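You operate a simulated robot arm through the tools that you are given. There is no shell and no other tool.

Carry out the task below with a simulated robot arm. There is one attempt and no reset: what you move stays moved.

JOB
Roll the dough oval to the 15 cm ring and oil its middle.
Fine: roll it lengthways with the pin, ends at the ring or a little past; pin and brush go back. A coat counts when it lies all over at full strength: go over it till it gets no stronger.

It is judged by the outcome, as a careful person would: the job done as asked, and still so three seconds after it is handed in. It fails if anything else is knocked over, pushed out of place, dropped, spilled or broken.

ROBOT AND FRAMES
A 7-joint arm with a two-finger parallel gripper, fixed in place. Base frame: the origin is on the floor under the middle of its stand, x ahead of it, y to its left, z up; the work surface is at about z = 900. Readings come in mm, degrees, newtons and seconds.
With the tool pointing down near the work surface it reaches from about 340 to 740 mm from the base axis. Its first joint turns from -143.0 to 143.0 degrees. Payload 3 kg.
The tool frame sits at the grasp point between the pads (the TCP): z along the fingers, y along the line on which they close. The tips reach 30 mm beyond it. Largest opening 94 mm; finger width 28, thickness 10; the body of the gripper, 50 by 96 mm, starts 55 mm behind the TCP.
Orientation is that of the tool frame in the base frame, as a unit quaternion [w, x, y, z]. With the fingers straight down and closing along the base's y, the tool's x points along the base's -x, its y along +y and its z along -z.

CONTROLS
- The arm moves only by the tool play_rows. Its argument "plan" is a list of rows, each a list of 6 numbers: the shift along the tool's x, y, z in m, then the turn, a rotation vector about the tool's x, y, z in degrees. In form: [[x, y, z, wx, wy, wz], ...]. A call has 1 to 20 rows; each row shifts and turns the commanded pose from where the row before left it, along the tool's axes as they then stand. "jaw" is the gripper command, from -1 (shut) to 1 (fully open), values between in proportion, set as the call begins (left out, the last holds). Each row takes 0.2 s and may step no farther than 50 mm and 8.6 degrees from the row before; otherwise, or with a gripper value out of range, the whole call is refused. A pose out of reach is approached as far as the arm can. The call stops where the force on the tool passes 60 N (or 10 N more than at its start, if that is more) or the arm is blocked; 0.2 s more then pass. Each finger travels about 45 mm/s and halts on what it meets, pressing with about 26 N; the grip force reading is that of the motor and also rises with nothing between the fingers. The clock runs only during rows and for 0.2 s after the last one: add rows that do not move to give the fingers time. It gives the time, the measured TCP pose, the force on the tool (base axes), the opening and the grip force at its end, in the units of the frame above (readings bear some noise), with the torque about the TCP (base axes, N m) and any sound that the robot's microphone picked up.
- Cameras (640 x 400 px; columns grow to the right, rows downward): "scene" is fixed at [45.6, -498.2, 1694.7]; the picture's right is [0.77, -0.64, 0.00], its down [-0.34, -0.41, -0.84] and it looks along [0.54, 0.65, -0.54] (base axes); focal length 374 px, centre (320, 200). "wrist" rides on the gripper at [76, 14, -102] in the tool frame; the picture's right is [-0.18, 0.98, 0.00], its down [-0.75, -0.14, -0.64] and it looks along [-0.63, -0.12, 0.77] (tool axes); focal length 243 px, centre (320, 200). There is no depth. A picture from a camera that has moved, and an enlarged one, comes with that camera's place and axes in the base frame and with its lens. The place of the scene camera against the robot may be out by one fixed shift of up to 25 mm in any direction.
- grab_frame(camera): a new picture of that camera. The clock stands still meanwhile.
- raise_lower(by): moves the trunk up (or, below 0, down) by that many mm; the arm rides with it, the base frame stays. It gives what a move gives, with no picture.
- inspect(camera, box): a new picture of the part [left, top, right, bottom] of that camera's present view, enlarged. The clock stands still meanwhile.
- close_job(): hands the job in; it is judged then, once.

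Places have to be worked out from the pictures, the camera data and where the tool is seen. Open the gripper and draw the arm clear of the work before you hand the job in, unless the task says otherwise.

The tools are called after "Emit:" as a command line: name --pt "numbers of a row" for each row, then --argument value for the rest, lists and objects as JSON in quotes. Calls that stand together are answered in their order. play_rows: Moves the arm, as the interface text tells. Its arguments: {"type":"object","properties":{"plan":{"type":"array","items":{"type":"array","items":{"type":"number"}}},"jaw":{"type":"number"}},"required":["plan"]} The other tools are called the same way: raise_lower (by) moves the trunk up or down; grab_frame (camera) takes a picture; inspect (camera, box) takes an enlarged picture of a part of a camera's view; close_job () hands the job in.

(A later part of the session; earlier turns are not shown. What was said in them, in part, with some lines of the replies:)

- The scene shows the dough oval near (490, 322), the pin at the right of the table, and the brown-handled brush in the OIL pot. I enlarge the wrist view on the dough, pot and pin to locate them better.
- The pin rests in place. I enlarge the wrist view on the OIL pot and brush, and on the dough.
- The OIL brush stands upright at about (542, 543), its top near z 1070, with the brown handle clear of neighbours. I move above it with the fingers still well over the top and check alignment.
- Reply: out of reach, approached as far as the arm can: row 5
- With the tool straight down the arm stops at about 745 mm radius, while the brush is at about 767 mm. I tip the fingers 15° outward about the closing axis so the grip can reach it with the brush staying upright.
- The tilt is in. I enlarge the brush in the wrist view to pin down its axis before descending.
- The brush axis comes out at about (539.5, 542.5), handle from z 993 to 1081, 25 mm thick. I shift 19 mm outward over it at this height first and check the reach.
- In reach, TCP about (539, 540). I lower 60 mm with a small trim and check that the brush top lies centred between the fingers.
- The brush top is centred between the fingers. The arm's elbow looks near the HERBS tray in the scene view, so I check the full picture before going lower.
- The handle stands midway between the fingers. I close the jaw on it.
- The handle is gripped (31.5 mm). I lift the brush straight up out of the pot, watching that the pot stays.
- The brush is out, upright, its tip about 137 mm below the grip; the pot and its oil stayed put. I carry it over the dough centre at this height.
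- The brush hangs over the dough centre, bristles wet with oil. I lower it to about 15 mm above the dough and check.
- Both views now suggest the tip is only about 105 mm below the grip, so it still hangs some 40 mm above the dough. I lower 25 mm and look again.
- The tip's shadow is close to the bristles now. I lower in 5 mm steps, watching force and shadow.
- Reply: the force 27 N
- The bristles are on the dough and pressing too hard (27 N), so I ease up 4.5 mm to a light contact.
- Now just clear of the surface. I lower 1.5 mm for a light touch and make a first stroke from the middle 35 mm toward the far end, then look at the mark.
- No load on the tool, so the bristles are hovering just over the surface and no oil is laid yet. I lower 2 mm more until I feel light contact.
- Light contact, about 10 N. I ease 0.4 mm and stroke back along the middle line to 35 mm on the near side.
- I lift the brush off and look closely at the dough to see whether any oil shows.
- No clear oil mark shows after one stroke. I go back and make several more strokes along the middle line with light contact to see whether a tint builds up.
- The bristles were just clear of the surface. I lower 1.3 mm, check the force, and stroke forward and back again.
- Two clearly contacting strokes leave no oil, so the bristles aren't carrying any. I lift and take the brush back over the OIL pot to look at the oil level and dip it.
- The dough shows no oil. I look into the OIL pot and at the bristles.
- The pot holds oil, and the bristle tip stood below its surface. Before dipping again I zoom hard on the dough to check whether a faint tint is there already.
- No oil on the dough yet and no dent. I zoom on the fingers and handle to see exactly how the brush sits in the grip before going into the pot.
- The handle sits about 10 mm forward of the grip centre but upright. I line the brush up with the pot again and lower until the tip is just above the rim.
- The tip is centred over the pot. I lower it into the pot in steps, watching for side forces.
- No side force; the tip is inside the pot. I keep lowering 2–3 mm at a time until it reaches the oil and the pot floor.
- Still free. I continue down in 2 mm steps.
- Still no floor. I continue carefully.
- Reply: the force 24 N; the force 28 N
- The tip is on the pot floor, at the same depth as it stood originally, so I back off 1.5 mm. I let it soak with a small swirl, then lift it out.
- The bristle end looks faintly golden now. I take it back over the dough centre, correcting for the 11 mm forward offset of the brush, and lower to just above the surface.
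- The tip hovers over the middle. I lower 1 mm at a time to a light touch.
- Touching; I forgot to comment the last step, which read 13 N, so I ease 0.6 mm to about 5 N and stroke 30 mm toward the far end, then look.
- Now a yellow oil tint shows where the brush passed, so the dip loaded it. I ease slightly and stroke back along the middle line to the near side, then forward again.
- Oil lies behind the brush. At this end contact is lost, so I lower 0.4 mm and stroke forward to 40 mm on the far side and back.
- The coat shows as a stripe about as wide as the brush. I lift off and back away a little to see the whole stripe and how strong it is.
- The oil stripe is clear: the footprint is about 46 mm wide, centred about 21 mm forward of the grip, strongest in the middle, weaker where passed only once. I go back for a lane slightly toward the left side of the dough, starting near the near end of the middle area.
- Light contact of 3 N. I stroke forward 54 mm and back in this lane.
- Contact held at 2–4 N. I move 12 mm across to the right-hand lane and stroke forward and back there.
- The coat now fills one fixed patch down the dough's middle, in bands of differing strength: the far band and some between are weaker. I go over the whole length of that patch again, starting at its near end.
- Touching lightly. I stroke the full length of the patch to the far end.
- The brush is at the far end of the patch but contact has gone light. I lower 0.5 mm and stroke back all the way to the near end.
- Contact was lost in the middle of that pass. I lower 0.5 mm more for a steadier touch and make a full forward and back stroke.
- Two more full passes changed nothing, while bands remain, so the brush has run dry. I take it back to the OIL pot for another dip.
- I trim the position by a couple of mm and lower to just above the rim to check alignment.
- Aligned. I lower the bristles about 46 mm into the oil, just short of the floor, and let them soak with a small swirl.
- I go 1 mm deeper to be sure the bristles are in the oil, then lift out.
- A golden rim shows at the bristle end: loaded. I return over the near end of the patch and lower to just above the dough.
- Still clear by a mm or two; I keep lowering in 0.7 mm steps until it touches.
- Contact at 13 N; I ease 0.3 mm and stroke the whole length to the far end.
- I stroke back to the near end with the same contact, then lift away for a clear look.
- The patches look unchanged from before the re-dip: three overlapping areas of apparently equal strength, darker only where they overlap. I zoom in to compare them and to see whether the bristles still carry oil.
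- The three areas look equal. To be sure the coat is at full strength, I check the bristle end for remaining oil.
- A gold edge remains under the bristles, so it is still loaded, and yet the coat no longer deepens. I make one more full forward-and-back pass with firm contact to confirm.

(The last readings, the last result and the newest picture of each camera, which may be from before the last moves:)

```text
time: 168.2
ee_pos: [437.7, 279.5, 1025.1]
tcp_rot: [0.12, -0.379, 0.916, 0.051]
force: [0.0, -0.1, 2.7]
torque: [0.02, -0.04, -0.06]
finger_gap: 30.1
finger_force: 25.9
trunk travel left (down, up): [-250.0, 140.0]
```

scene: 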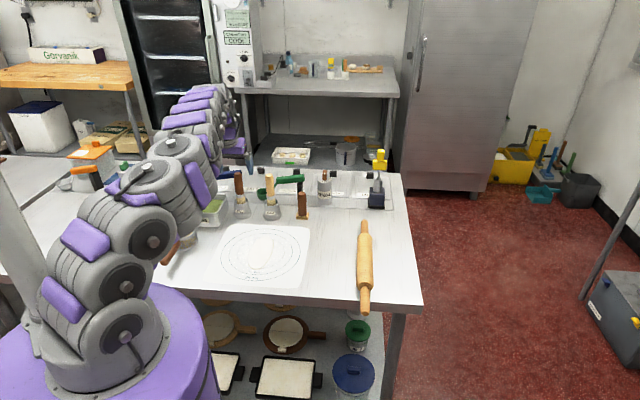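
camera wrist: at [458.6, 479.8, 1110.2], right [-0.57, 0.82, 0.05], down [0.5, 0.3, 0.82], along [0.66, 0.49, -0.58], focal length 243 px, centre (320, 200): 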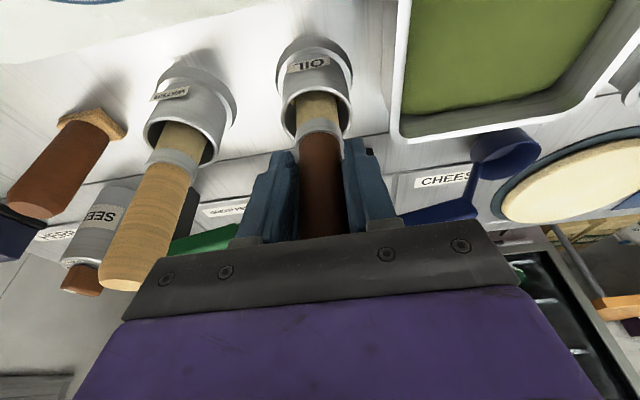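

Touching at 3 N. I lower 0.3 mm and stroke forward along the left half, then back along the right half.

Emit:
play_rows --pt "8e-05 0.006 0.00029 0 0 0" --pt "-0.01043 0 0.0028 0 0 0" --pt "-0.01043 0 0.0028 0 0 0" --pt "-0.01043 0 0.0028 0 0 0" --pt "-0.01043 0 0.0028 0 0 0" --pt "-0.01043 0 0.0028 0 0 0"

Emit:
play_rows --pt "-0.01043 0 0.0028 0 0 0" --pt "-0.01043 0 0.0028 0 0 0" --pt "-0.01043 0 0.0028 0 0 0" --pt "-0.01043 0 0.0028 0 0 0" --pt "0 -0.006 0 0 0 0" --pt "0 -0.006 0 0 0 0"

Emit:
play_rows --pt "0.01043 0 -0.0028 0 0 0" --pt "0.01043 0 -0.0028 0 0 0" --pt "0.01043 0 -0.0028 0 0 0" --pt "0.01043 0 -0.0028 0 0 0" --pt "0.01043 0 -0.0028 0 0 0"

Emit:
play_rows --pt "0.01043 0 -0.0028 0 0 0" --pt "0.01043 0 -0.0028 0 0 0" --pt "0.01043 0 -0.0028 0 0 0" --pt "0.01043 0 -0.0028 0 0 0"

Emit:
play_rows --pt "-0.0052 0 -0.0193 0 0 0" --pt "-0.0104 0 -0.0386 0 0 0" --pt "0.03 0.026 -0.008 0 0 0" --pt "0.03 0.02 -0.008 0 0 0" --pt "0 0.02 0 0 0 0" --pt "0 0 0 0 0 0"

Emit:
inspect --camera "scene" --box '[252, 236, 274, 262]'

Emit:
inspect --camera "scene" --box '[240, 222, 285, 272]'

```text
time: 169.6
ee_pos: [470.2, 320.9, 1024.1]
tcp_rot: [0.12, -0.38, 0.916, 0.052]
force: [-1.6, -1.9, 7.8]
torque: [-0.16, 0.09, -0.03]
finger_gap: 29.9
finger_force: 26.0
trunk travel left (down, up): [-250.0, 140.0]
```

```text
time: 171.0
ee_pos: [508.5, 343.4, 1024.5]
tcp_rot: [0.12, -0.379, 0.916, 0.051]
force: [0.7, 0.9, 4.6]
torque: [0.16, -0.03, -0.01]
finger_gap: 29.9
finger_force: 25.9
trunk travel left (down, up): [-250.0, 140.0]
```

```text
time: 172.2
ee_pos: [472.2, 305.4, 1023.8]
tcp_rot: [0.121, -0.38, 0.916, 0.051]
force: [3.0, 3.5, 13.8]
torque: [0.38, -0.42, 0.01]
finger_gap: 29.9
finger_force: 25.2
trunk travel left (down, up): [-250.0, 140.0]
```

```text
time: 173.2
ee_pos: [440.5, 274.4, 1023.2]
tcp_rot: [0.121, -0.38, 0.916, 0.05]
force: [0.4, 2.5, 8.0]
torque: [0.23, -0.1, 0.04]
finger_gap: 30.0
finger_force: 25.9
trunk travel left (down, up): [-250.0, 140.0]
```

```text
time: 174.6
ee_pos: [349.9, 277.2, 1083.4]
tcp_rot: [0.12, -0.38, 0.916, 0.05]
force: [-0.2, -0.2, 0.6]
torque: [-0.01, 0.03, -0.01]
finger_gap: 30.3
finger_force: 25.5
trunk travel left (down, up): [-250.0, 140.0]
```

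```text
15.38 times, centred on (263, 249) of scene
camera zoom: at [45.6, -498.2, 1694.7], right [0.77, -0.64, 0.0], down [-0.34, -0.41, -0.84], along [0.54, 0.65, -0.54], focal length 5756 px, centre (1197, -554)
```

zoom: 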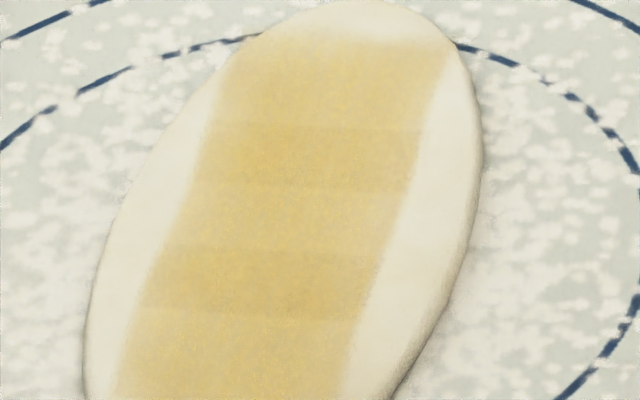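

```text
8.00 times, centred on (262, 247) of scene
camera zoom: at [45.6, -498.2, 1694.7], right [0.77, -0.64, 0.0], down [-0.34, -0.41, -0.84], along [0.54, 0.65, -0.54], focal length 2993 px, centre (780, -176)
```

zoom: 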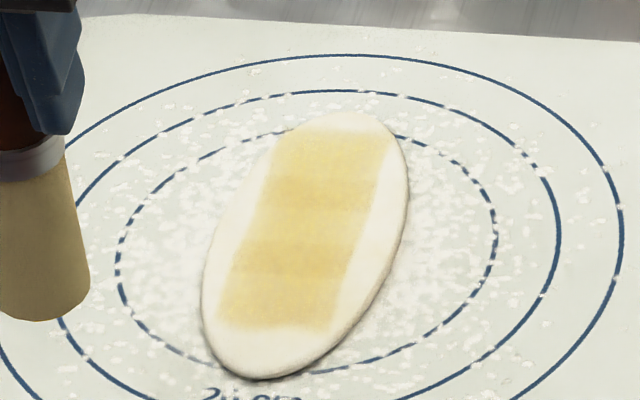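

The coat looks the same or very slightly fuller. I check the bristle end again for oil.

Emit:
inspect --camera "scene" --box '[214, 244, 244, 269]'

Emit:
inspect --camera "wrist" --box '[220, 60, 320, 160]'

```text
16.00 times, centred on (229, 256) of scene
camera zoom: at [45.6, -498.2, 1694.7], right [0.77, -0.64, 0.0], down [-0.34, -0.41, -0.84], along [0.54, 0.65, -0.54], focal length 5986 px, centre (1776, -704)
```

zoom: 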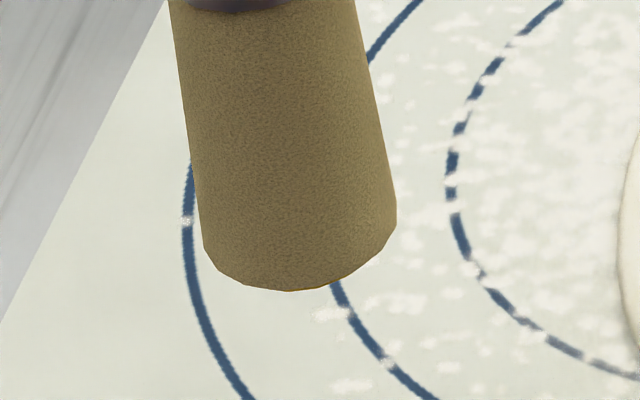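

```text
4.00 times, centred on (270, 110) of wrist
camera zoom: at [270.9, 217.6, 1162.2], right [-0.57, 0.82, 0.05], down [0.5, 0.3, 0.81], along [0.65, 0.49, -0.58], focal length 970 px, centre (520, 560)
```

zoom: 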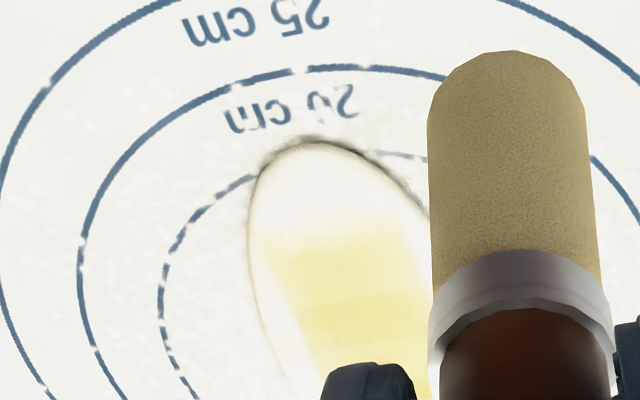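

The gold edge under the bristles has nearly gone, so oil was still being used up. I dip again and repeat, to make sure the coat is truly at full strength.

Emit:
play_rows --pt "-0.0097 0 -0.0362 0 0 0" --pt "-0.0097 0 -0.0362 0 0 0" --pt "-0.0386 0.0062 0.01035 0 0 0" --pt "-0.0386 0.0062 0.01035 0 0 0" --pt "-0.0386 0.0062 0.01035 0 0 0" --pt "-0.0386 0.0062 0.01035 0 0 0" --pt "-0.0386 0.0062 0.01035 0 0 0" --pt "-0.0386 0.0062 0.01035 0 0 0" --pt "-0.0386 0.0062 0.01035 0 0 0" --pt "-0.0386 0.0062 0.01035 0 0 0" --pt "0 0 0 0 0 0"

Emit:
play_rows --pt "0.0067 0 0.025 0 0 0" --pt "0.0067 0 0.025 0 0 0" --pt "0.0067 0 0.025 0 0 0" --pt "0 0 0 0 0 0"

Emit:
inspect --camera "wrist" --box '[240, 0, 400, 150]'

Emit:
inspect --camera "scene" --box '[215, 160, 275, 220]'

```text
time: 177.0
ee_pos: [540.6, 536.4, 1159.4]
tcp_rot: [0.12, -0.38, 0.916, 0.051]
force: [-0.2, 0.5, -1.1]
torque: [-0.02, 0.02, -0.04]
finger_gap: 30.3
finger_force: 25.5
trunk travel left (down, up): [-250.0, 140.0]
```

```text
time: 178.0
ee_pos: [543.1, 539.4, 1082.6]
tcp_rot: [0.12, -0.38, 0.916, 0.051]
force: [0.7, -0.3, 0.4]
torque: [-0.02, -0.01, 0.0]
finger_gap: 30.0
finger_force: 25.7
trunk travel left (down, up): [-250.0, 140.0]
```

```text
2.67 times, centred on (320, 75) of wrist
camera zoom: at [463.5, 478.7, 1160.6], right [-0.57, 0.82, 0.05], down [0.5, 0.3, 0.82], along [0.65, 0.49, -0.58], focal length 647 px, centre (320, 533)
```

zoom: 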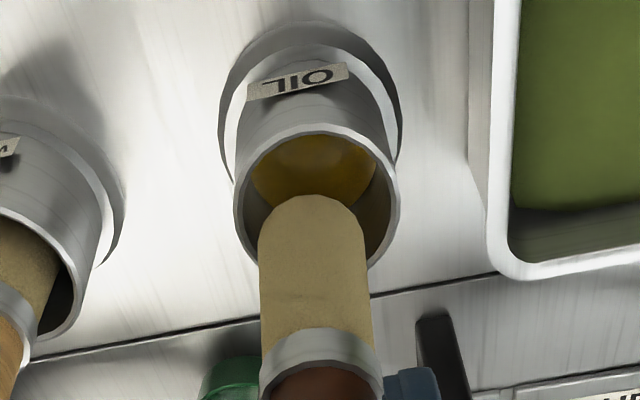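

```text
6.67 times, centred on (245, 190) of scene
camera zoom: at [45.6, -498.2, 1694.7], right [0.77, -0.64, 0.0], down [-0.34, -0.41, -0.84], along [0.54, 0.65, -0.54], focal length 2494 px, centre (820, 267)
```

zoom: 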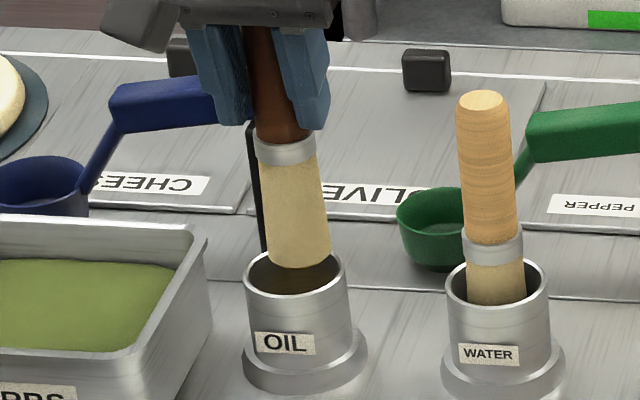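

The tip is about 2.5 mm to one side, so I trim that and then dip as before.

Emit:
play_rows --pt "0.00145 0.0025 -0.0004 0 0 0" --pt "0.00388 0 0.01449 0 0 0" --pt "0.00388 0 0.01449 0 0 0" --pt "0.00259 0 0.00966 0 0 0" --pt "0.00181 0 0.00676 0 0 0" --pt "0 0 0 0 0 0"

Emit:
play_rows --pt "0.00052 0 0.00193 0 0 0" --pt "0 0 0 0 0 0"

Emit:
play_rows --pt "0.00031 0 0.00116 0 0 0" --pt "0 0 0 0 0 0"

```text
time: 179.4
ee_pos: [538.6, 538.7, 1034.6]
tcp_rot: [0.12, -0.38, 0.916, 0.049]
force: [-0.6, 0.1, -0.9]
torque: [0.0, -0.03, 0.01]
finger_gap: 30.2
finger_force: 25.7
trunk travel left (down, up): [-250.0, 140.0]
```

```text
time: 180.0
ee_pos: [539.7, 538.7, 1031.5]
tcp_rot: [0.121, -0.379, 0.916, 0.05]
force: [0.5, -0.4, -0.6]
torque: [0.02, 0.02, 0.02]
finger_gap: 30.1
finger_force: 26.0
trunk travel left (down, up): [-250.0, 140.0]
```

```text
time: 180.6
ee_pos: [537.9, 538.2, 1030.9]
tcp_rot: [0.12, -0.38, 0.916, 0.051]
force: [-0.1, 0.1, -1.6]
torque: [0.0, -0.02, -0.01]
finger_gap: 30.2
finger_force: 25.6
trunk travel left (down, up): [-250.0, 140.0]
```

The bristles are in the oil near the floor. I soak them for a second and lift out.

Emit:
play_rows --pt "0.00018 0 0.00068 0 0 0" --pt "0.0015 0 -0.0004 0 0 0" --pt "-0.003 0 0.0008 0 0 0" --pt "0.0015 0 -0.0004 0 0 0" --pt "0 0 0 0 0 0" --pt "0 0 0 0 0 0"

Emit:
play_rows --pt "-0.00259 0 -0.00966 0 0 0" --pt "-0.00518 0 -0.01932 0 0 0" --pt "-0.00518 0 -0.01932 0 0 0" --pt "-0.00518 0 -0.01932 0 0 0" --pt "-0.00518 0 -0.01932 0 0 0" --pt "-0.00518 0 -0.01932 0 0 0" --pt "0 0 0 0 0 0" --pt "0 0 0 0 0 0"

Emit:
inspect --camera "scene" --box '[225, 160, 265, 200]'

Emit:
inspect --camera "scene" --box '[252, 236, 274, 262]'

```text
time: 182.0
ee_pos: [540.1, 538.6, 1030.4]
tcp_rot: [0.12, -0.379, 0.916, 0.051]
force: [0.4, 0.4, -0.4]
torque: [-0.02, 0.02, 0.01]
finger_gap: 30.0
finger_force: 26.2
trunk travel left (down, up): [-250.0, 140.0]
```

```text
time: 183.8
ee_pos: [537.7, 539.2, 1141.4]
tcp_rot: [0.121, -0.38, 0.916, 0.05]
force: [0.1, 0.4, 0.0]
torque: [-0.03, 0.0, 0.0]
finger_gap: 29.9
finger_force: 26.2
trunk travel left (down, up): [-250.0, 140.0]
```

```text
10.00 times, centred on (245, 180) of scene
camera zoom: at [45.6, -498.2, 1694.7], right [0.77, -0.64, 0.0], down [-0.34, -0.41, -0.84], along [0.54, 0.65, -0.54], focal length 3741 px, centre (1070, 400)
```

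zoom: 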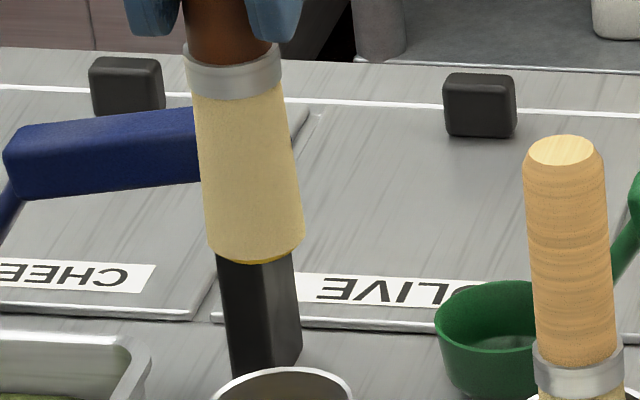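

```text
15.38 times, centred on (263, 249) of scene
camera zoom: at [45.6, -498.2, 1694.7], right [0.77, -0.64, 0.0], down [-0.34, -0.41, -0.84], along [0.54, 0.65, -0.54], focal length 5756 px, centre (1197, -554)
```

zoom: 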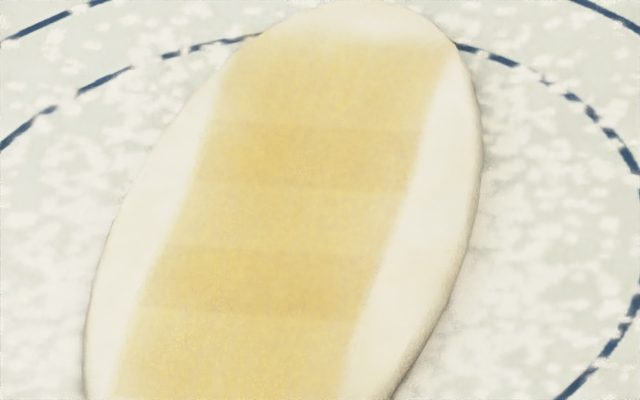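

Loaded again (gold rim). I return to the near end of the patch and lower to the dough.

Emit:
play_rows --pt "0.03098 -0.01414 -0.0083 0 0 0" --pt "0.03098 -0.01414 -0.0083 0 0 0" --pt "0.03098 -0.01414 -0.0083 0 0 0" --pt "0.03098 -0.01414 -0.0083 0 0 0" --pt "0.03098 -0.01414 -0.0083 0 0 0" --pt "0.03098 -0.01414 -0.0083 0 0 0" --pt "0.03098 -0.01414 -0.0083 0 0 0" --pt "0.03098 -0.01414 -0.0083 0 0 0" --pt "0.0074 0 0.02765 0 0 0" --pt "0.0074 0 0.02765 0 0 0" --pt "0.0074 0 0.02765 0 0 0" --pt "0.0074 0 0.02765 0 0 0" --pt "0 0 0 0 0 0"

Emit:
play_rows --pt "0.00026 0 0.00097 0 0 0" --pt "0 0 0 0 0 0"

Emit:
play_rows --pt "0.00018 0 0.00068 0 0 0" --pt "0 0 0 0 0 0"

```text
time: 186.6
ee_pos: [436.2, 279.7, 1025.5]
tcp_rot: [0.121, -0.379, 0.916, 0.051]
force: [0.7, -0.3, -0.2]
torque: [-0.02, 0.0, 0.02]
finger_gap: 29.8
finger_force: 25.8
trunk travel left (down, up): [-250.0, 140.0]
```

```text
time: 187.2
ee_pos: [435.9, 278.5, 1024.1]
tcp_rot: [0.12, -0.38, 0.916, 0.05]
force: [-0.3, -0.3, -0.5]
torque: [0.01, 0.0, 0.02]
finger_gap: 30.3
finger_force: 26.0
trunk travel left (down, up): [-250.0, 140.0]
```

```text
time: 187.8
ee_pos: [435.9, 277.9, 1023.2]
tcp_rot: [0.121, -0.38, 0.916, 0.051]
force: [-0.4, 2.6, 7.5]
torque: [0.04, 0.01, -0.01]
finger_gap: 30.1
finger_force: 25.8
trunk travel left (down, up): [-250.0, 140.0]
```

Contact at 7.5 N. I stroke the full length forward and back.

Emit:
play_rows --pt "-0.01043 0 0.0028 0 0 0" --pt "-0.01043 0 0.0028 0 0 0" --pt "-0.01043 0 0.0028 0 0 0" --pt "-0.01043 0 0.0028 0 0 0" --pt "-0.01043 0 0.0028 0 0 0"

Emit:
play_rows --pt "-0.01043 0 0.0028 0 0 0" --pt "-0.01043 0 0.0028 0 0 0" --pt "-0.01043 0 0.0028 0 0 0" --pt "-0.01043 0 0.0028 0 0 0" --pt "-0.01043 0 0.0028 0 0 0"

Emit:
play_rows --pt "0.01043 0 -0.0028 0 0 0" --pt "0.01043 0 -0.0028 0 0 0" --pt "0.01043 0 -0.0028 0 0 0" --pt "0.01043 0 -0.0028 0 0 0" --pt "0.01043 0 -0.0028 0 0 0"

Emit:
play_rows --pt "0.01043 0 -0.0028 0 0 0" --pt "0.01043 0 -0.0028 0 0 0" --pt "0.01043 0 -0.0028 0 0 0" --pt "0.01043 0 -0.0028 0 0 0" --pt "0.01043 0 -0.0028 0 0 0"

```text
time: 189.0
ee_pos: [475.4, 315.7, 1024.4]
tcp_rot: [0.122, -0.379, 0.916, 0.051]
force: [-1.8, -3.0, 10.1]
torque: [-0.38, 0.14, -0.02]
finger_gap: 29.8
finger_force: 25.9
trunk travel left (down, up): [-250.0, 140.0]
```

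```text
time: 190.2
ee_pos: [512.6, 355.3, 1023.4]
tcp_rot: [0.119, -0.38, 0.916, 0.05]
force: [-1.9, -1.3, 3.6]
torque: [-0.1, 0.14, -0.01]
finger_gap: 30.0
finger_force: 26.2
trunk travel left (down, up): [-250.0, 140.0]
```

```text
time: 191.4
ee_pos: [473.9, 316.8, 1023.8]
tcp_rot: [0.121, -0.38, 0.916, 0.051]
force: [0.3, 2.2, 6.2]
torque: [0.17, -0.18, 0.01]
finger_gap: 30.0
finger_force: 25.7
trunk travel left (down, up): [-250.0, 140.0]
```

```text
time: 192.6
ee_pos: [436.4, 278.0, 1022.1]
tcp_rot: [0.119, -0.38, 0.916, 0.051]
force: [3.4, 2.5, 12.9]
torque: [0.41, -0.48, -0.03]
finger_gap: 29.9
finger_force: 25.5
trunk travel left (down, up): [-250.0, 140.0]
```

Contact held throughout. I lift and return over the pot, then compare the coat with the earlier close-up.

Emit:
play_rows --pt "-0.00764 0 -0.0285 0 0 0" --pt "-0.00764 0 -0.0285 0 0 0" --pt "-0.00764 0 -0.0285 0 0 0" --pt "-0.00764 0 -0.0285 0 0 0" --pt "-0.03098 0.01414 0.0083 0 0 0" --pt "-0.03098 0.01414 0.0083 0 0 0" --pt "-0.03098 0.01414 0.0083 0 0 0" --pt "-0.03098 0.01414 0.0083 0 0 0" --pt "-0.03098 0.01414 0.0083 0 0 0" --pt "-0.03098 0.01414 0.0083 0 0 0" --pt "-0.03098 0.01414 0.0083 0 0 0" --pt "-0.03098 0.01414 0.0083 0 0 0" --pt "0 0 0 0 0 0"

Emit:
inspect --camera "scene" --box '[252, 236, 274, 262]'

Emit:
inspect --camera "scene" --box '[225, 160, 265, 200]'

Emit:
inspect --camera "scene" --box '[240, 222, 285, 272]'

```text
time: 195.4
ee_pos: [540.4, 538.6, 1145.5]
tcp_rot: [0.122, -0.379, 0.916, 0.05]
force: [1.0, -0.2, -1.1]
torque: [0.0, 0.0, -0.01]
finger_gap: 29.9
finger_force: 26.4
trunk travel left (down, up): [-250.0, 140.0]
```

```text
15.38 times, centred on (263, 249) of scene
camera zoom: at [45.6, -498.2, 1694.7], right [0.77, -0.64, 0.0], down [-0.34, -0.41, -0.84], along [0.54, 0.65, -0.54], focal length 5756 px, centre (1197, -554)
```

zoom: 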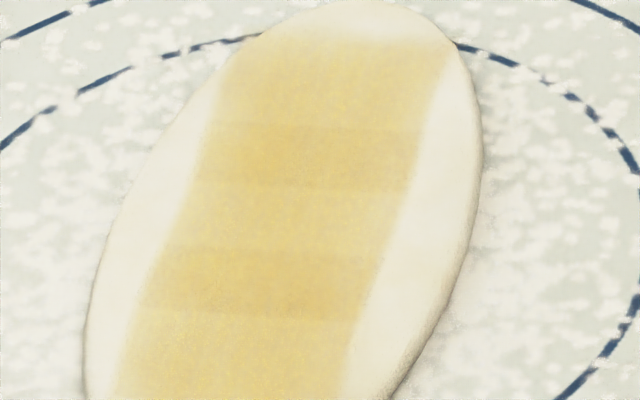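

```text
10.00 times, centred on (245, 180) of scene
camera zoom: at [45.6, -498.2, 1694.7], right [0.77, -0.64, 0.0], down [-0.34, -0.41, -0.84], along [0.54, 0.65, -0.54], focal length 3741 px, centre (1070, 400)
```

zoom: 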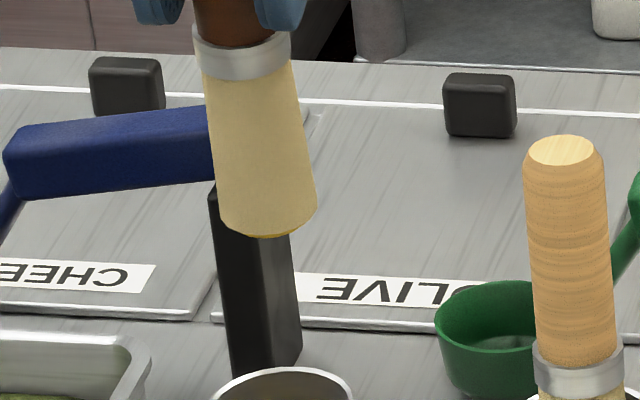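

```text
8.00 times, centred on (262, 247) of scene
camera zoom: at [45.6, -498.2, 1694.7], right [0.77, -0.64, 0.0], down [-0.34, -0.41, -0.84], along [0.54, 0.65, -0.54], focal length 2993 px, centre (780, -176)
```

zoom: 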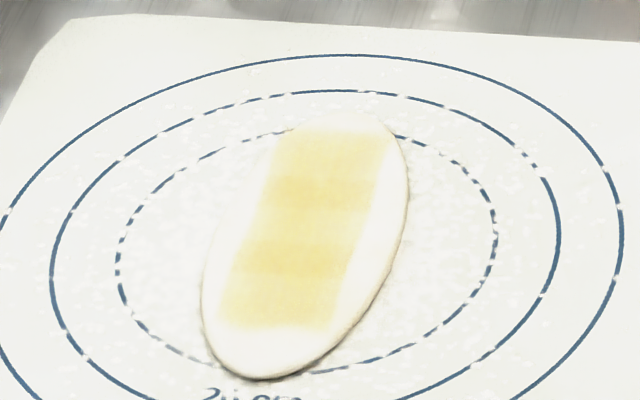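

The coat is unchanged after a fresh load and full passes, so it is at full strength all over the patch. Now the brush goes back: I lower to just above the rim and check alignment.

Emit:
play_rows --pt "0.00578 0 0.02157 0 0 0" --pt "0.00578 0 0.02157 0 0 0" --pt "0.00578 0 0.02157 0 0 0" --pt "0 0 0 0 0 0"

Emit:
inspect --camera "wrist" --box '[240, 0, 400, 150]'

Emit:
inspect --camera "scene" --box '[215, 160, 275, 220]'

```text
time: 196.4
ee_pos: [538.5, 539.2, 1076.4]
tcp_rot: [0.121, -0.38, 0.916, 0.051]
force: [-0.6, 0.1, -0.6]
torque: [0.0, -0.02, -0.01]
finger_gap: 30.1
finger_force: 26.5
trunk travel left (down, up): [-250.0, 140.0]
```

```text
2.67 times, centred on (320, 75) of wrist
camera zoom: at [459.0, 480.5, 1153.7], right [-0.57, 0.82, 0.05], down [0.5, 0.3, 0.82], along [0.65, 0.49, -0.58], focal length 647 px, centre (320, 533)
```

zoom: 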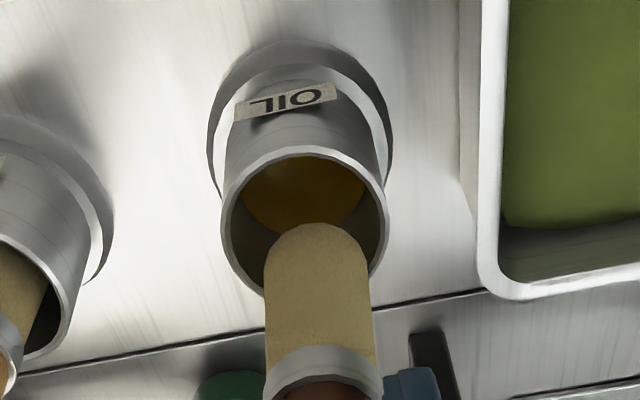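

```text
6.67 times, centred on (245, 190) of scene
camera zoom: at [45.6, -498.2, 1694.7], right [0.77, -0.64, 0.0], down [-0.34, -0.41, -0.84], along [0.54, 0.65, -0.54], focal length 2494 px, centre (820, 267)
```

zoom: 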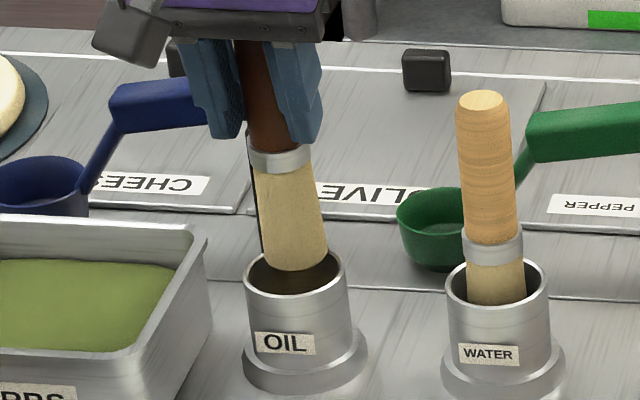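

The strokes have tilted the brush in the grip: its tip now points about 5° further forward than when I picked it up. I raise 15 mm and turn the tool 5° back so the brush stands as upright as it did originally.

Emit:
play_rows --pt "-0.00388 0 -0.01449 0 0 0" --pt "0 0 0 0 2.5 0" --pt "0 0 0 0 2.5 0" --pt "0 0 0 0 0 0"

Emit:
inspect --camera "wrist" --box '[240, 0, 400, 150]'

Emit:
inspect --camera "scene" --box '[215, 150, 275, 220]'

```text
time: 197.4
ee_pos: [538.7, 539.3, 1090.2]
tcp_rot: [0.081, -0.381, 0.92, 0.033]
force: [0.0, -0.2, -0.6]
torque: [0.01, 0.03, 0.0]
finger_gap: 30.0
finger_force: 25.9
trunk travel left (down, up): [-250.0, 140.0]
```

```text
2.67 times, centred on (320, 75) of wrist
camera zoom: at [464.3, 484.9, 1177.0], right [-0.57, 0.82, 0.03], down [0.55, 0.35, 0.76], along [0.62, 0.45, -0.65], focal length 647 px, centre (320, 533)
```

zoom: 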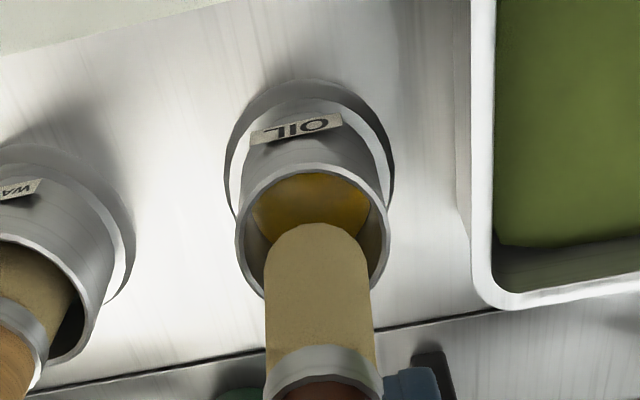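

```text
5.71 times, centred on (245, 185) of scene
camera zoom: at [45.6, -498.2, 1694.7], right [0.77, -0.64, 0.0], down [-0.34, -0.41, -0.84], along [0.54, 0.65, -0.54], focal length 2138 px, centre (749, 286)
```

zoom: 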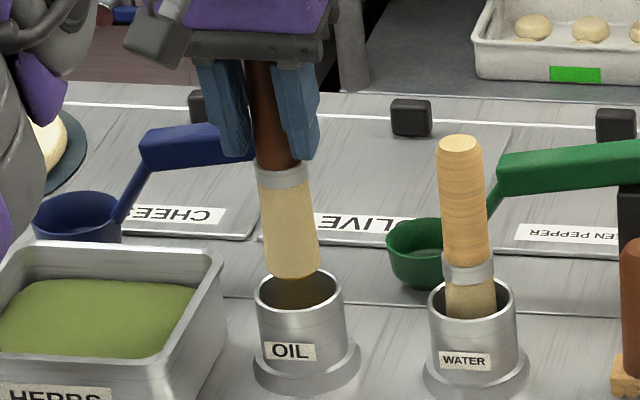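

Rim and bristles compare well now; the tip is about 4–5 mm too far forward and 2.7 mm to the left. I trim that, lower 15 mm and look again.

Emit:
play_rows --pt "0.00443 -0.0027 -0.00078 0 0 0" --pt "0.00174 0 0.00985 0 0 0" --pt "0.00087 0 0.00492 0 0 0" --pt "0 0 0 0 0 0"

Emit:
inspect --camera "wrist" --box '[240, 0, 400, 150]'

Emit:
inspect --camera "scene" --box '[215, 160, 275, 220]'

```text
time: 198.4
ee_pos: [538.2, 534.6, 1074.2]
tcp_rot: [0.08, -0.382, 0.92, 0.034]
force: [0.2, 0.2, -0.7]
torque: [-0.02, 0.03, -0.02]
finger_gap: 30.0
finger_force: 26.1
trunk travel left (down, up): [-250.0, 140.0]
```

```text
2.67 times, centred on (320, 75) of wrist
camera zoom: at [463.0, 480.1, 1162.0], right [-0.57, 0.82, 0.03], down [0.55, 0.35, 0.76], along [0.62, 0.45, -0.65], focal length 647 px, centre (320, 533)
```

zoom: 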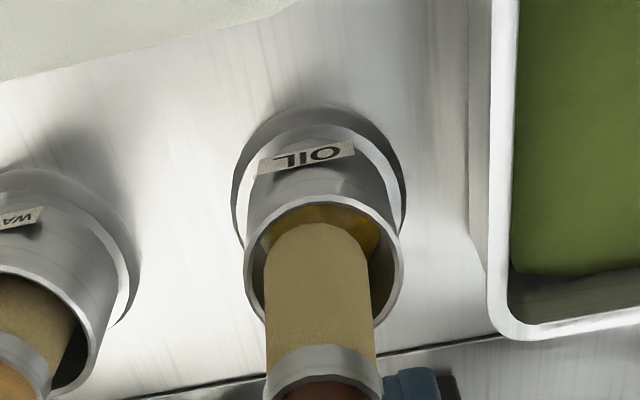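

```text
6.67 times, centred on (245, 190) of scene
camera zoom: at [45.6, -498.2, 1694.7], right [0.77, -0.64, 0.0], down [-0.34, -0.41, -0.84], along [0.54, 0.65, -0.54], focal length 2494 px, centre (820, 267)
```

zoom: 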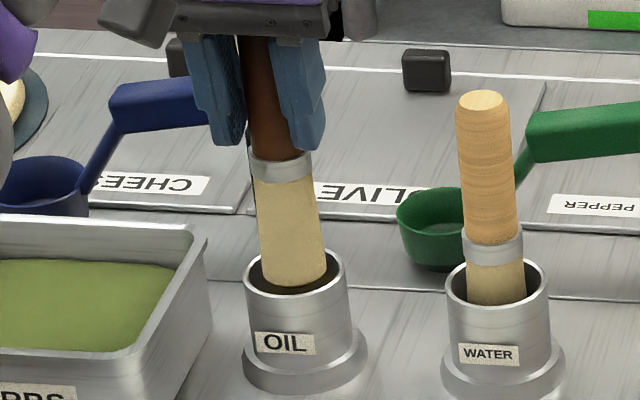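

The tip is near the rim plane; it still sits a few mm far-side. I shift 3 mm toward the near side and lower 12 mm, watching side forces.

Emit:
play_rows --pt "0.00295 0 -0.00052 0 0 0" --pt "0.00104 0 0.00591 0 0 0" --pt "0.00104 0 0.00591 0 0 0" --pt "0 0 0 0 0 0"

Emit:
inspect --camera "wrist" --box '[240, 0, 400, 150]'

Emit:
inspect --camera "scene" --box '[225, 170, 265, 215]'

```text
time: 199.4
ee_pos: [535.0, 531.4, 1063.4]
tcp_rot: [0.081, -0.382, 0.92, 0.034]
force: [-0.5, -0.1, -0.3]
torque: [-0.02, -0.01, 0.01]
finger_gap: 30.2
finger_force: 26.0
trunk travel left (down, up): [-250.0, 140.0]
```

```text
2.67 times, centred on (320, 75) of wrist
camera zoom: at [461.6, 477.8, 1150.2], right [-0.57, 0.82, 0.03], down [0.55, 0.35, 0.76], along [0.62, 0.45, -0.65], focal length 647 px, centre (320, 533)
```

zoom: 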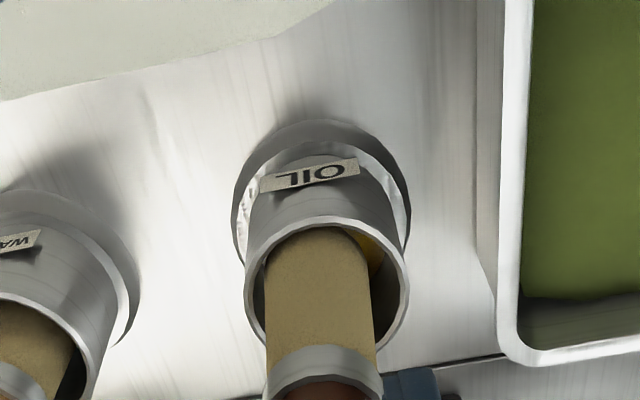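

```text
8.89 times, centred on (245, 192) of scene
camera zoom: at [45.6, -498.2, 1694.7], right [0.77, -0.64, 0.0], down [-0.34, -0.41, -0.84], along [0.54, 0.65, -0.54], focal length 3326 px, centre (987, 267)
```

zoom: 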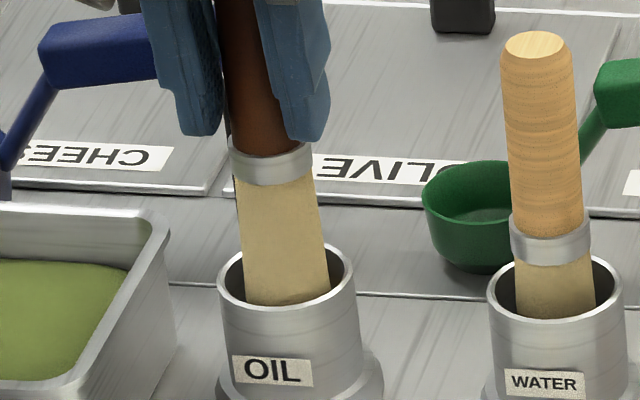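

The bristles are inside, slightly close to the near wall. I shift back 2 mm and 1 mm sideways, then lower further in steps.

Emit:
play_rows --pt "-0.00197 0.001 0.00035 0 0 0" --pt "0.00139 0 0.00788 0 0 0" --pt "0.00139 0 0.00788 0 0 0" --pt "0 0 0 0 0 0"

Emit:
inspect --camera "wrist" --box '[240, 0, 400, 150]'

Emit:
inspect --camera "scene" --box '[225, 170, 265, 215]'

```text
time: 200.4
ee_pos: [536.7, 534.1, 1045.2]
tcp_rot: [0.081, -0.382, 0.92, 0.034]
force: [0.3, 1.3, -0.6]
torque: [-0.03, 0.03, 0.01]
finger_gap: 30.0
finger_force: 25.4
trunk travel left (down, up): [-250.0, 140.0]
```

```text
2.67 times, centred on (320, 75) of wrist
camera zoom: at [461.8, 479.1, 1133.6], right [-0.57, 0.82, 0.03], down [0.55, 0.35, 0.76], along [0.62, 0.45, -0.65], focal length 647 px, centre (320, 533)
```

zoom: 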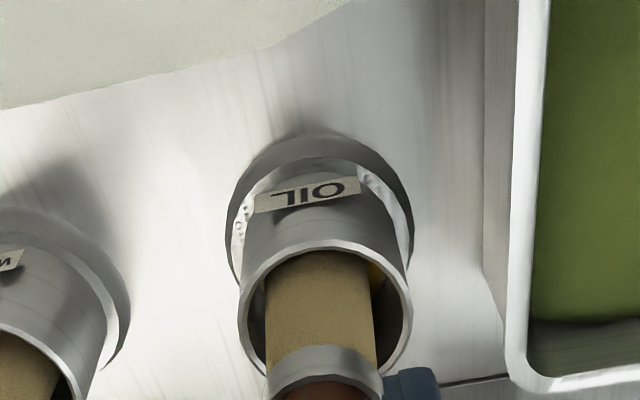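

```text
8.89 times, centred on (245, 192) of scene
camera zoom: at [45.6, -498.2, 1694.7], right [0.77, -0.64, 0.0], down [-0.34, -0.41, -0.84], along [0.54, 0.65, -0.54], focal length 3326 px, centre (987, 267)
```

zoom: 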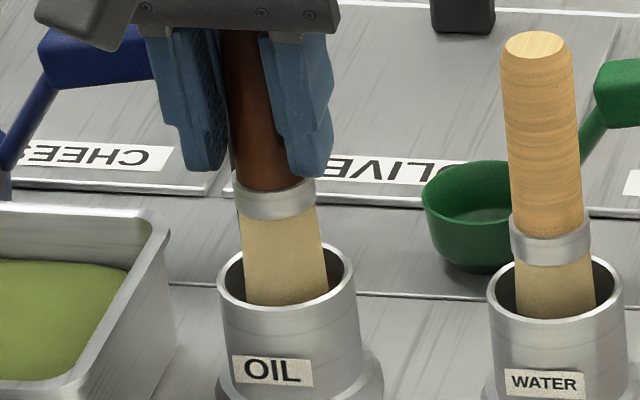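

Centred well with no side force. I lower toward the floor and feel for contact.

Emit:
play_rows --pt "0.00104 0 0.00591 0 0 0" --pt "0.00104 0 0.00591 0 0 0" --pt "0 0 0 0 0 0"

Emit:
play_rows --pt "0.00026 0 0.00148 0 0 0" --pt "0 0 0 0 0 0"

Emit:
play_rows --pt "0.00021 0 0.00118 0 0 0" --pt "0 0 0 0 0 0"

```text
time: 201.2
ee_pos: [535.4, 534.0, 1034.3]
tcp_rot: [0.08, -0.382, 0.92, 0.035]
force: [0.6, -0.2, -0.4]
torque: [-0.04, -0.03, 0.0]
finger_gap: 30.2
finger_force: 25.8
trunk travel left (down, up): [-250.0, 140.0]
```

```text
time: 201.8
ee_pos: [537.9, 535.2, 1031.6]
tcp_rot: [0.08, -0.382, 0.92, 0.035]
force: [-0.3, 0.3, -0.8]
torque: [-0.02, -0.01, 0.01]
finger_gap: 30.1
finger_force: 25.6
trunk travel left (down, up): [-250.0, 140.0]
```

```text
time: 202.4
ee_pos: [536.6, 534.0, 1032.0]
tcp_rot: [0.08, -0.381, 0.921, 0.034]
force: [0.8, -0.1, -0.9]
torque: [-0.01, 0.01, -0.01]
finger_gap: 30.1
finger_force: 26.2
trunk travel left (down, up): [-250.0, 140.0]
```

Emit:
play_rows --pt "0.00021 0 0.00118 0 0 0" --pt "0 0 0 0 0 0"

Emit:
play_rows --pt "0.00017 0 0.00098 0 0 0" --pt "0 0 0 0 0 0"

Emit:
play_rows --pt "0.00017 0 0.00098 0 0 0" --pt "0 0 0 0 0 0"

```text
time: 203.0
ee_pos: [535.6, 533.8, 1031.8]
tcp_rot: [0.081, -0.381, 0.92, 0.034]
force: [-0.5, -0.4, -0.9]
torque: [0.0, 0.01, 0.0]
finger_gap: 30.1
finger_force: 25.8
trunk travel left (down, up): [-250.0, 140.0]
```

```text
time: 203.6
ee_pos: [536.9, 534.1, 1030.8]
tcp_rot: [0.08, -0.382, 0.92, 0.033]
force: [0.8, 0.1, 1.6]
torque: [0.07, -0.03, 0.02]
finger_gap: 30.1
finger_force: 25.7
trunk travel left (down, up): [-250.0, 140.0]
```

```text
time: 204.2
ee_pos: [536.8, 534.3, 1029.1]
tcp_rot: [0.081, -0.381, 0.92, 0.033]
force: [1.6, 0.6, 9.4]
torque: [0.26, -0.34, -0.02]
finger_gap: 29.8
finger_force: 26.0
trunk travel left (down, up): [-250.0, 140.0]
```

The tip stands on the pot floor (9 N). I ease 0.6 mm and check how upright it is before letting go.

Emit:
play_rows --pt "-0.0001 0 -0.00059 0 0 0" --pt "0 0 0 0 0 0"

Emit:
grab_frame --camera "wrist"

Emit:
inspect --camera "scene" --box '[215, 150, 275, 220]'

```text
time: 204.8
ee_pos: [536.2, 534.3, 1029.0]
tcp_rot: [0.08, -0.382, 0.92, 0.034]
force: [1.1, 1.4, 9.5]
torque: [0.29, -0.4, 0.0]
finger_gap: 29.9
finger_force: 25.7
trunk travel left (down, up): [-250.0, 140.0]
```

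```text
taken
camera wrist: at [461.5, 479.2, 1116.5], right [-0.57, 0.82, 0.03], down [0.55, 0.35, 0.76], along [0.62, 0.45, -0.65], focal length 243 px, centre (320, 200)
```

wrist: 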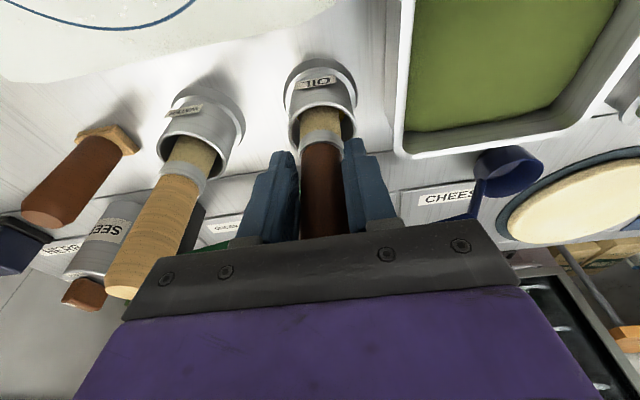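

```text
5.71 times, centred on (245, 185) of scene
camera zoom: at [45.6, -498.2, 1694.7], right [0.77, -0.64, 0.0], down [-0.34, -0.41, -0.84], along [0.54, 0.65, -0.54], focal length 2138 px, centre (749, 286)
```

zoom: 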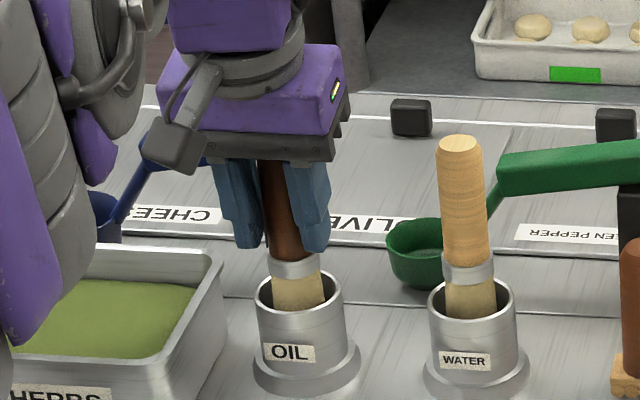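

The brush stands in the pot like its neighbour. I ease off a little more and open the fingers.

Emit:
play_rows --pt "-0.0001 0 -0.00059 0 0 0" --pt "0 0 0 0 0 0"

Emit:
play_rows --jaw 1 --pt "0 0 0 0 0 0" --pt "0 0 0 0 0 0" --pt "0 0 0 0 0 0" --pt "0 0 0 0 0 0" --pt "0 0 0 0 0 0" --pt "0 0 0 0 0 0" --pt "0 0 0 0 0 0" --pt "0 0 0 0 0 0"

Emit:
grab_frame --camera "wrist"

Emit:
inspect --camera "scene" --box '[215, 150, 275, 220]'

```text
time: 205.4
ee_pos: [535.7, 534.1, 1029.4]
tcp_rot: [0.08, -0.381, 0.92, 0.035]
force: [0.3, 0.0, 6.4]
torque: [0.16, -0.25, -0.01]
finger_gap: 30.0
finger_force: 25.6
trunk travel left (down, up): [-250.0, 140.0]
```

```text
time: 207.2
ee_pos: [536.6, 534.7, 1030.2]
tcp_rot: [0.08, -0.381, 0.92, 0.034]
force: [0.1, 0.4, 0.7]
torque: [0.02, -0.02, -0.03]
finger_gap: 94.0
finger_force: 0.1
trunk travel left (down, up): [-250.0, 140.0]
```

```text
taken
camera wrist: at [461.6, 479.6, 1116.5], right [-0.57, 0.82, 0.03], down [0.55, 0.35, 0.76], along [0.62, 0.45, -0.65], focal length 243 px, centre (320, 200)
```

wrist: 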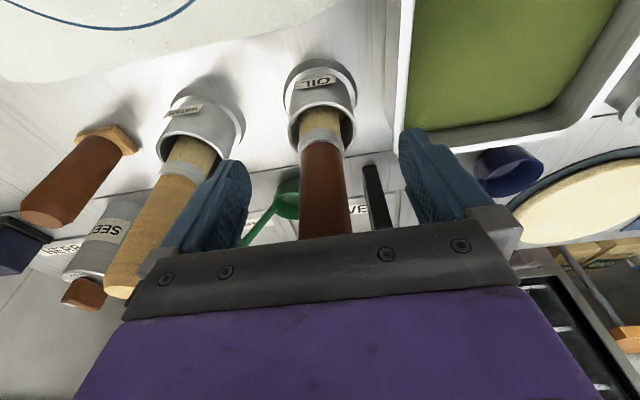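

```text
5.71 times, centred on (245, 185) of scene
camera zoom: at [45.6, -498.2, 1694.7], right [0.77, -0.64, 0.0], down [-0.34, -0.41, -0.84], along [0.54, 0.65, -0.54], focal length 2138 px, centre (749, 286)
```

zoom: 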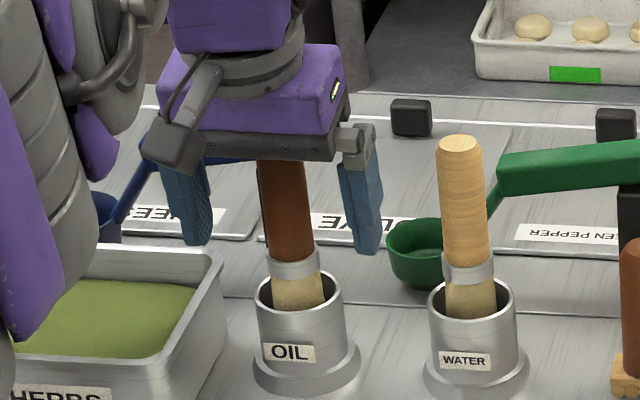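

The brush stands free between the open fingers. I rise straight up clear of it.

Emit:
play_rows --pt "-0.00174 0 -0.00985 0 0 0" --pt "-0.00347 0 -0.0197 0 0 0" --pt "-0.00521 0 -0.02954 0 0 0" --pt "-0.00608 0 -0.03447 0 0 0" --pt "-0.00608 0 -0.03447 0 0 0" --pt "0 0 0 0 0 0"

Emit:
grab_frame --camera "wrist"

Emit:
inspect --camera "scene" --box '[200, 150, 300, 225]'

```text
time: 208.6
ee_pos: [535.3, 535.6, 1160.4]
tcp_rot: [0.079, -0.381, 0.92, 0.033]
force: [-0.2, -0.1, -0.1]
torque: [0.0, 0.0, 0.01]
finger_gap: 93.8
finger_force: 0.1
trunk travel left (down, up): [-250.0, 140.0]
```

```text
taken
camera wrist: at [461.5, 481.6, 1247.7], right [-0.57, 0.82, 0.03], down [0.55, 0.35, 0.76], along [0.62, 0.45, -0.65], focal length 243 px, centre (320, 200)
```

wrist: 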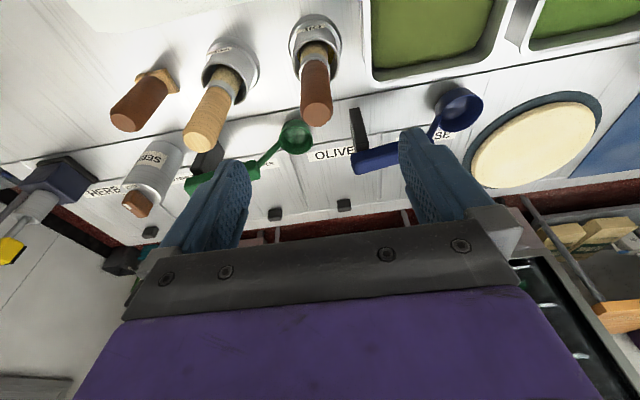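

```text
5.33 times, centred on (250, 188) of scene
camera zoom: at [45.6, -498.2, 1694.7], right [0.77, -0.64, 0.0], down [-0.34, -0.41, -0.84], along [0.54, 0.65, -0.54], focal length 1995 px, centre (693, 267)
```

zoom: 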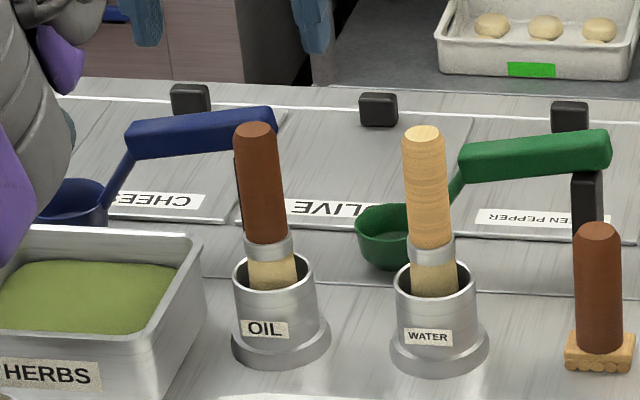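

The brush is back upright in its pot. I draw the arm back and up, level the tool, and take final pictures.

Emit:
play_rows --pt "0.022 0 -0.0191 0 0 0" --pt "0.022 0 -0.0191 0 0 0" --pt "0.022 0 -0.0191 0 0 0" --pt "0.022 0 -0.0191 0 0 0" --pt "0 0 0 0 5 0" --pt "0 0 0 0 5 0" --pt "0.03 0.015 -0.015 0 0 0" --pt "0.03 0.015 -0.015 0 0 0" --pt "0.03 0.015 -0.015 0 0 0" --pt "0.02 0.015 -0.015 0 0 0" --pt "0 0 0 0 0 0"

Emit:
grab_frame --camera "scene"

Emit:
grab_frame --camera "wrist"

Emit:
inspect --camera "scene" --box '[225, 215, 300, 275]'

Emit:
inspect --camera "scene" --box '[320, 210, 420, 320]'

```text
time: 211.0
ee_pos: [345.9, 426.6, 1279.6]
tcp_rot: [0.0, -0.383, 0.924, 0.001]
force: [0.0, 0.6, 0.3]
torque: [0.02, 0.02, 0.0]
finger_gap: 93.7
finger_force: 0.2
trunk travel left (down, up): [-250.0, 140.0]
```

```text
taken
```

scene: 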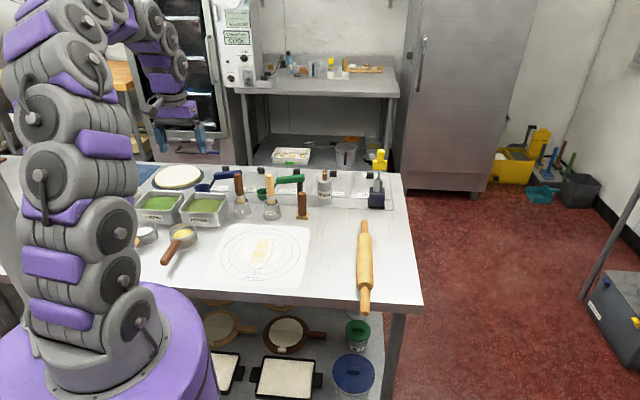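

```text
taken
camera wrist: at [283.5, 384.1, 1382.2], right [-0.57, 0.82, 0.0], down [0.63, 0.43, 0.64], along [0.53, 0.36, -0.77], focal length 243 px, centre (320, 200)
```

wrist: 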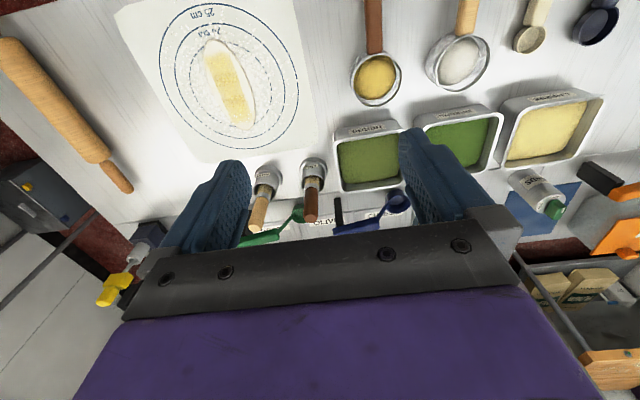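

```text
6.67 times, centred on (262, 245) of scene
camera zoom: at [45.6, -498.2, 1694.7], right [0.77, -0.64, 0.0], down [-0.34, -0.41, -0.84], along [0.54, 0.65, -0.54], focal length 2494 px, centre (703, -100)
```

zoom: 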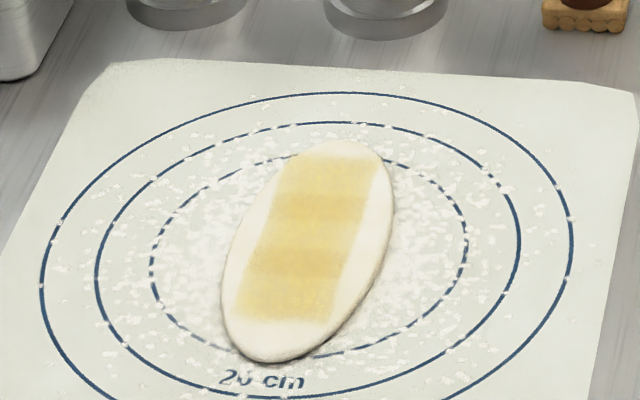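

```text
3.64 times, centred on (370, 265) of scene
camera zoom: at [45.6, -498.2, 1694.7], right [0.77, -0.64, 0.0], down [-0.34, -0.41, -0.84], along [0.54, 0.65, -0.54], focal length 1360 px, centre (138, -36)
```

zoom: 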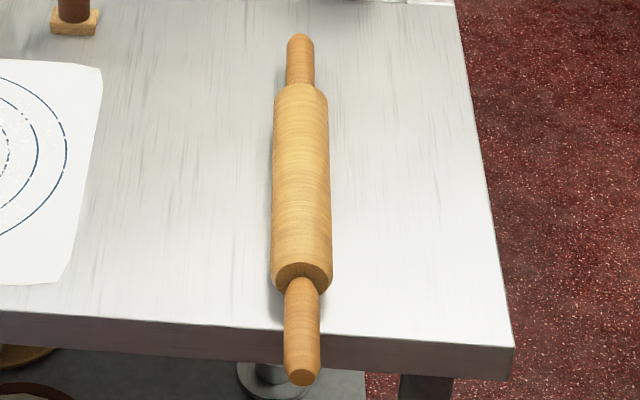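

All is in place: pin within about 2 mm, brush in its pot. I take a last close look at the dough from the wrist camera for coverage and the ends against the ring.

Emit:
inspect --camera "wrist" --box '[180, 20, 290, 150]'

Emit:
inspect --camera "wrist" --box '[230, 130, 420, 250]'

```text
3.08 times, centred on (235, 85) of wrist
camera zoom: at [283.5, 384.1, 1382.2], right [-0.57, 0.82, 0.0], down [0.63, 0.43, 0.64], along [0.53, 0.36, -0.77], focal length 746 px, centre (582, 554)
```

zoom: 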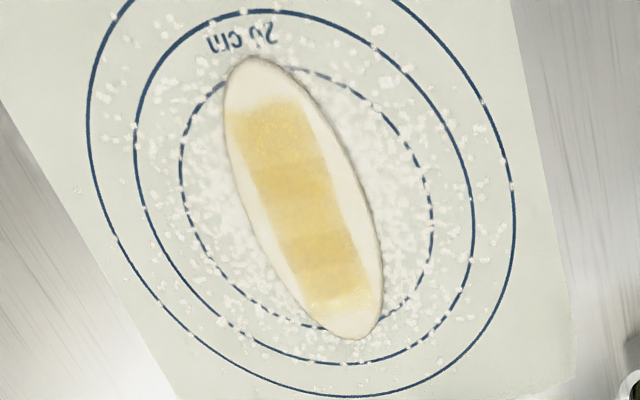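

```text
3.33 times, centred on (325, 190) of wrist
camera zoom: at [283.5, 384.1, 1382.2], right [-0.57, 0.82, 0.0], down [0.63, 0.43, 0.64], along [0.53, 0.36, -0.77], focal length 809 px, centre (303, 233)
```

zoom: 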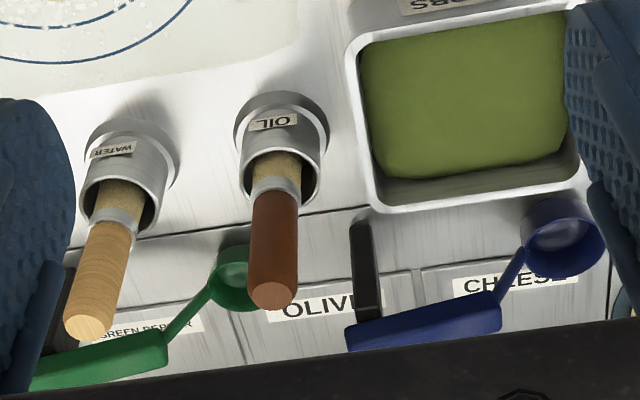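

The dough runs about 80 mm each side of centre, just past the 15 cm ring. The oil covers its middle evenly, about ±61 mm along and 46 mm wide. Pin and brush are back, nothing else has moved, and the arm is clear with the gripper open, so I hand the job in.

Emit:
close_job

```text
The job is handed in.
```

The job is handed in: the dough is rolled to the ring, its middle is oiled, and the pin and brush are back in place. I haven't had a verdict on it yet.

- **Dough:** I rolled it lengthways to about 160 mm. Both ends sit roughly 5 mm past the 15 cm ring, and it is still centred on the mat.
- **Oil:** The coat covers the middle for about 61 mm each side of centre and is about 46 mm wide. The first strokes left no oil, so I dipped the brush three times in all. I stopped when a fresh dip and full passes along the coat made no visible difference. The darker bands look to be where the painted areas overlap.
- **Pin:** It lies within about 2 mm of where it started and did not roll when I let go.
- **Brush:** It tilted a few degrees in the grip while brushing. I straightened it before putting it back, and it stands upright in the OIL pot.

In the last pictures nothing else had been moved or spilled. The gripper was open and the arm was clear of the work.
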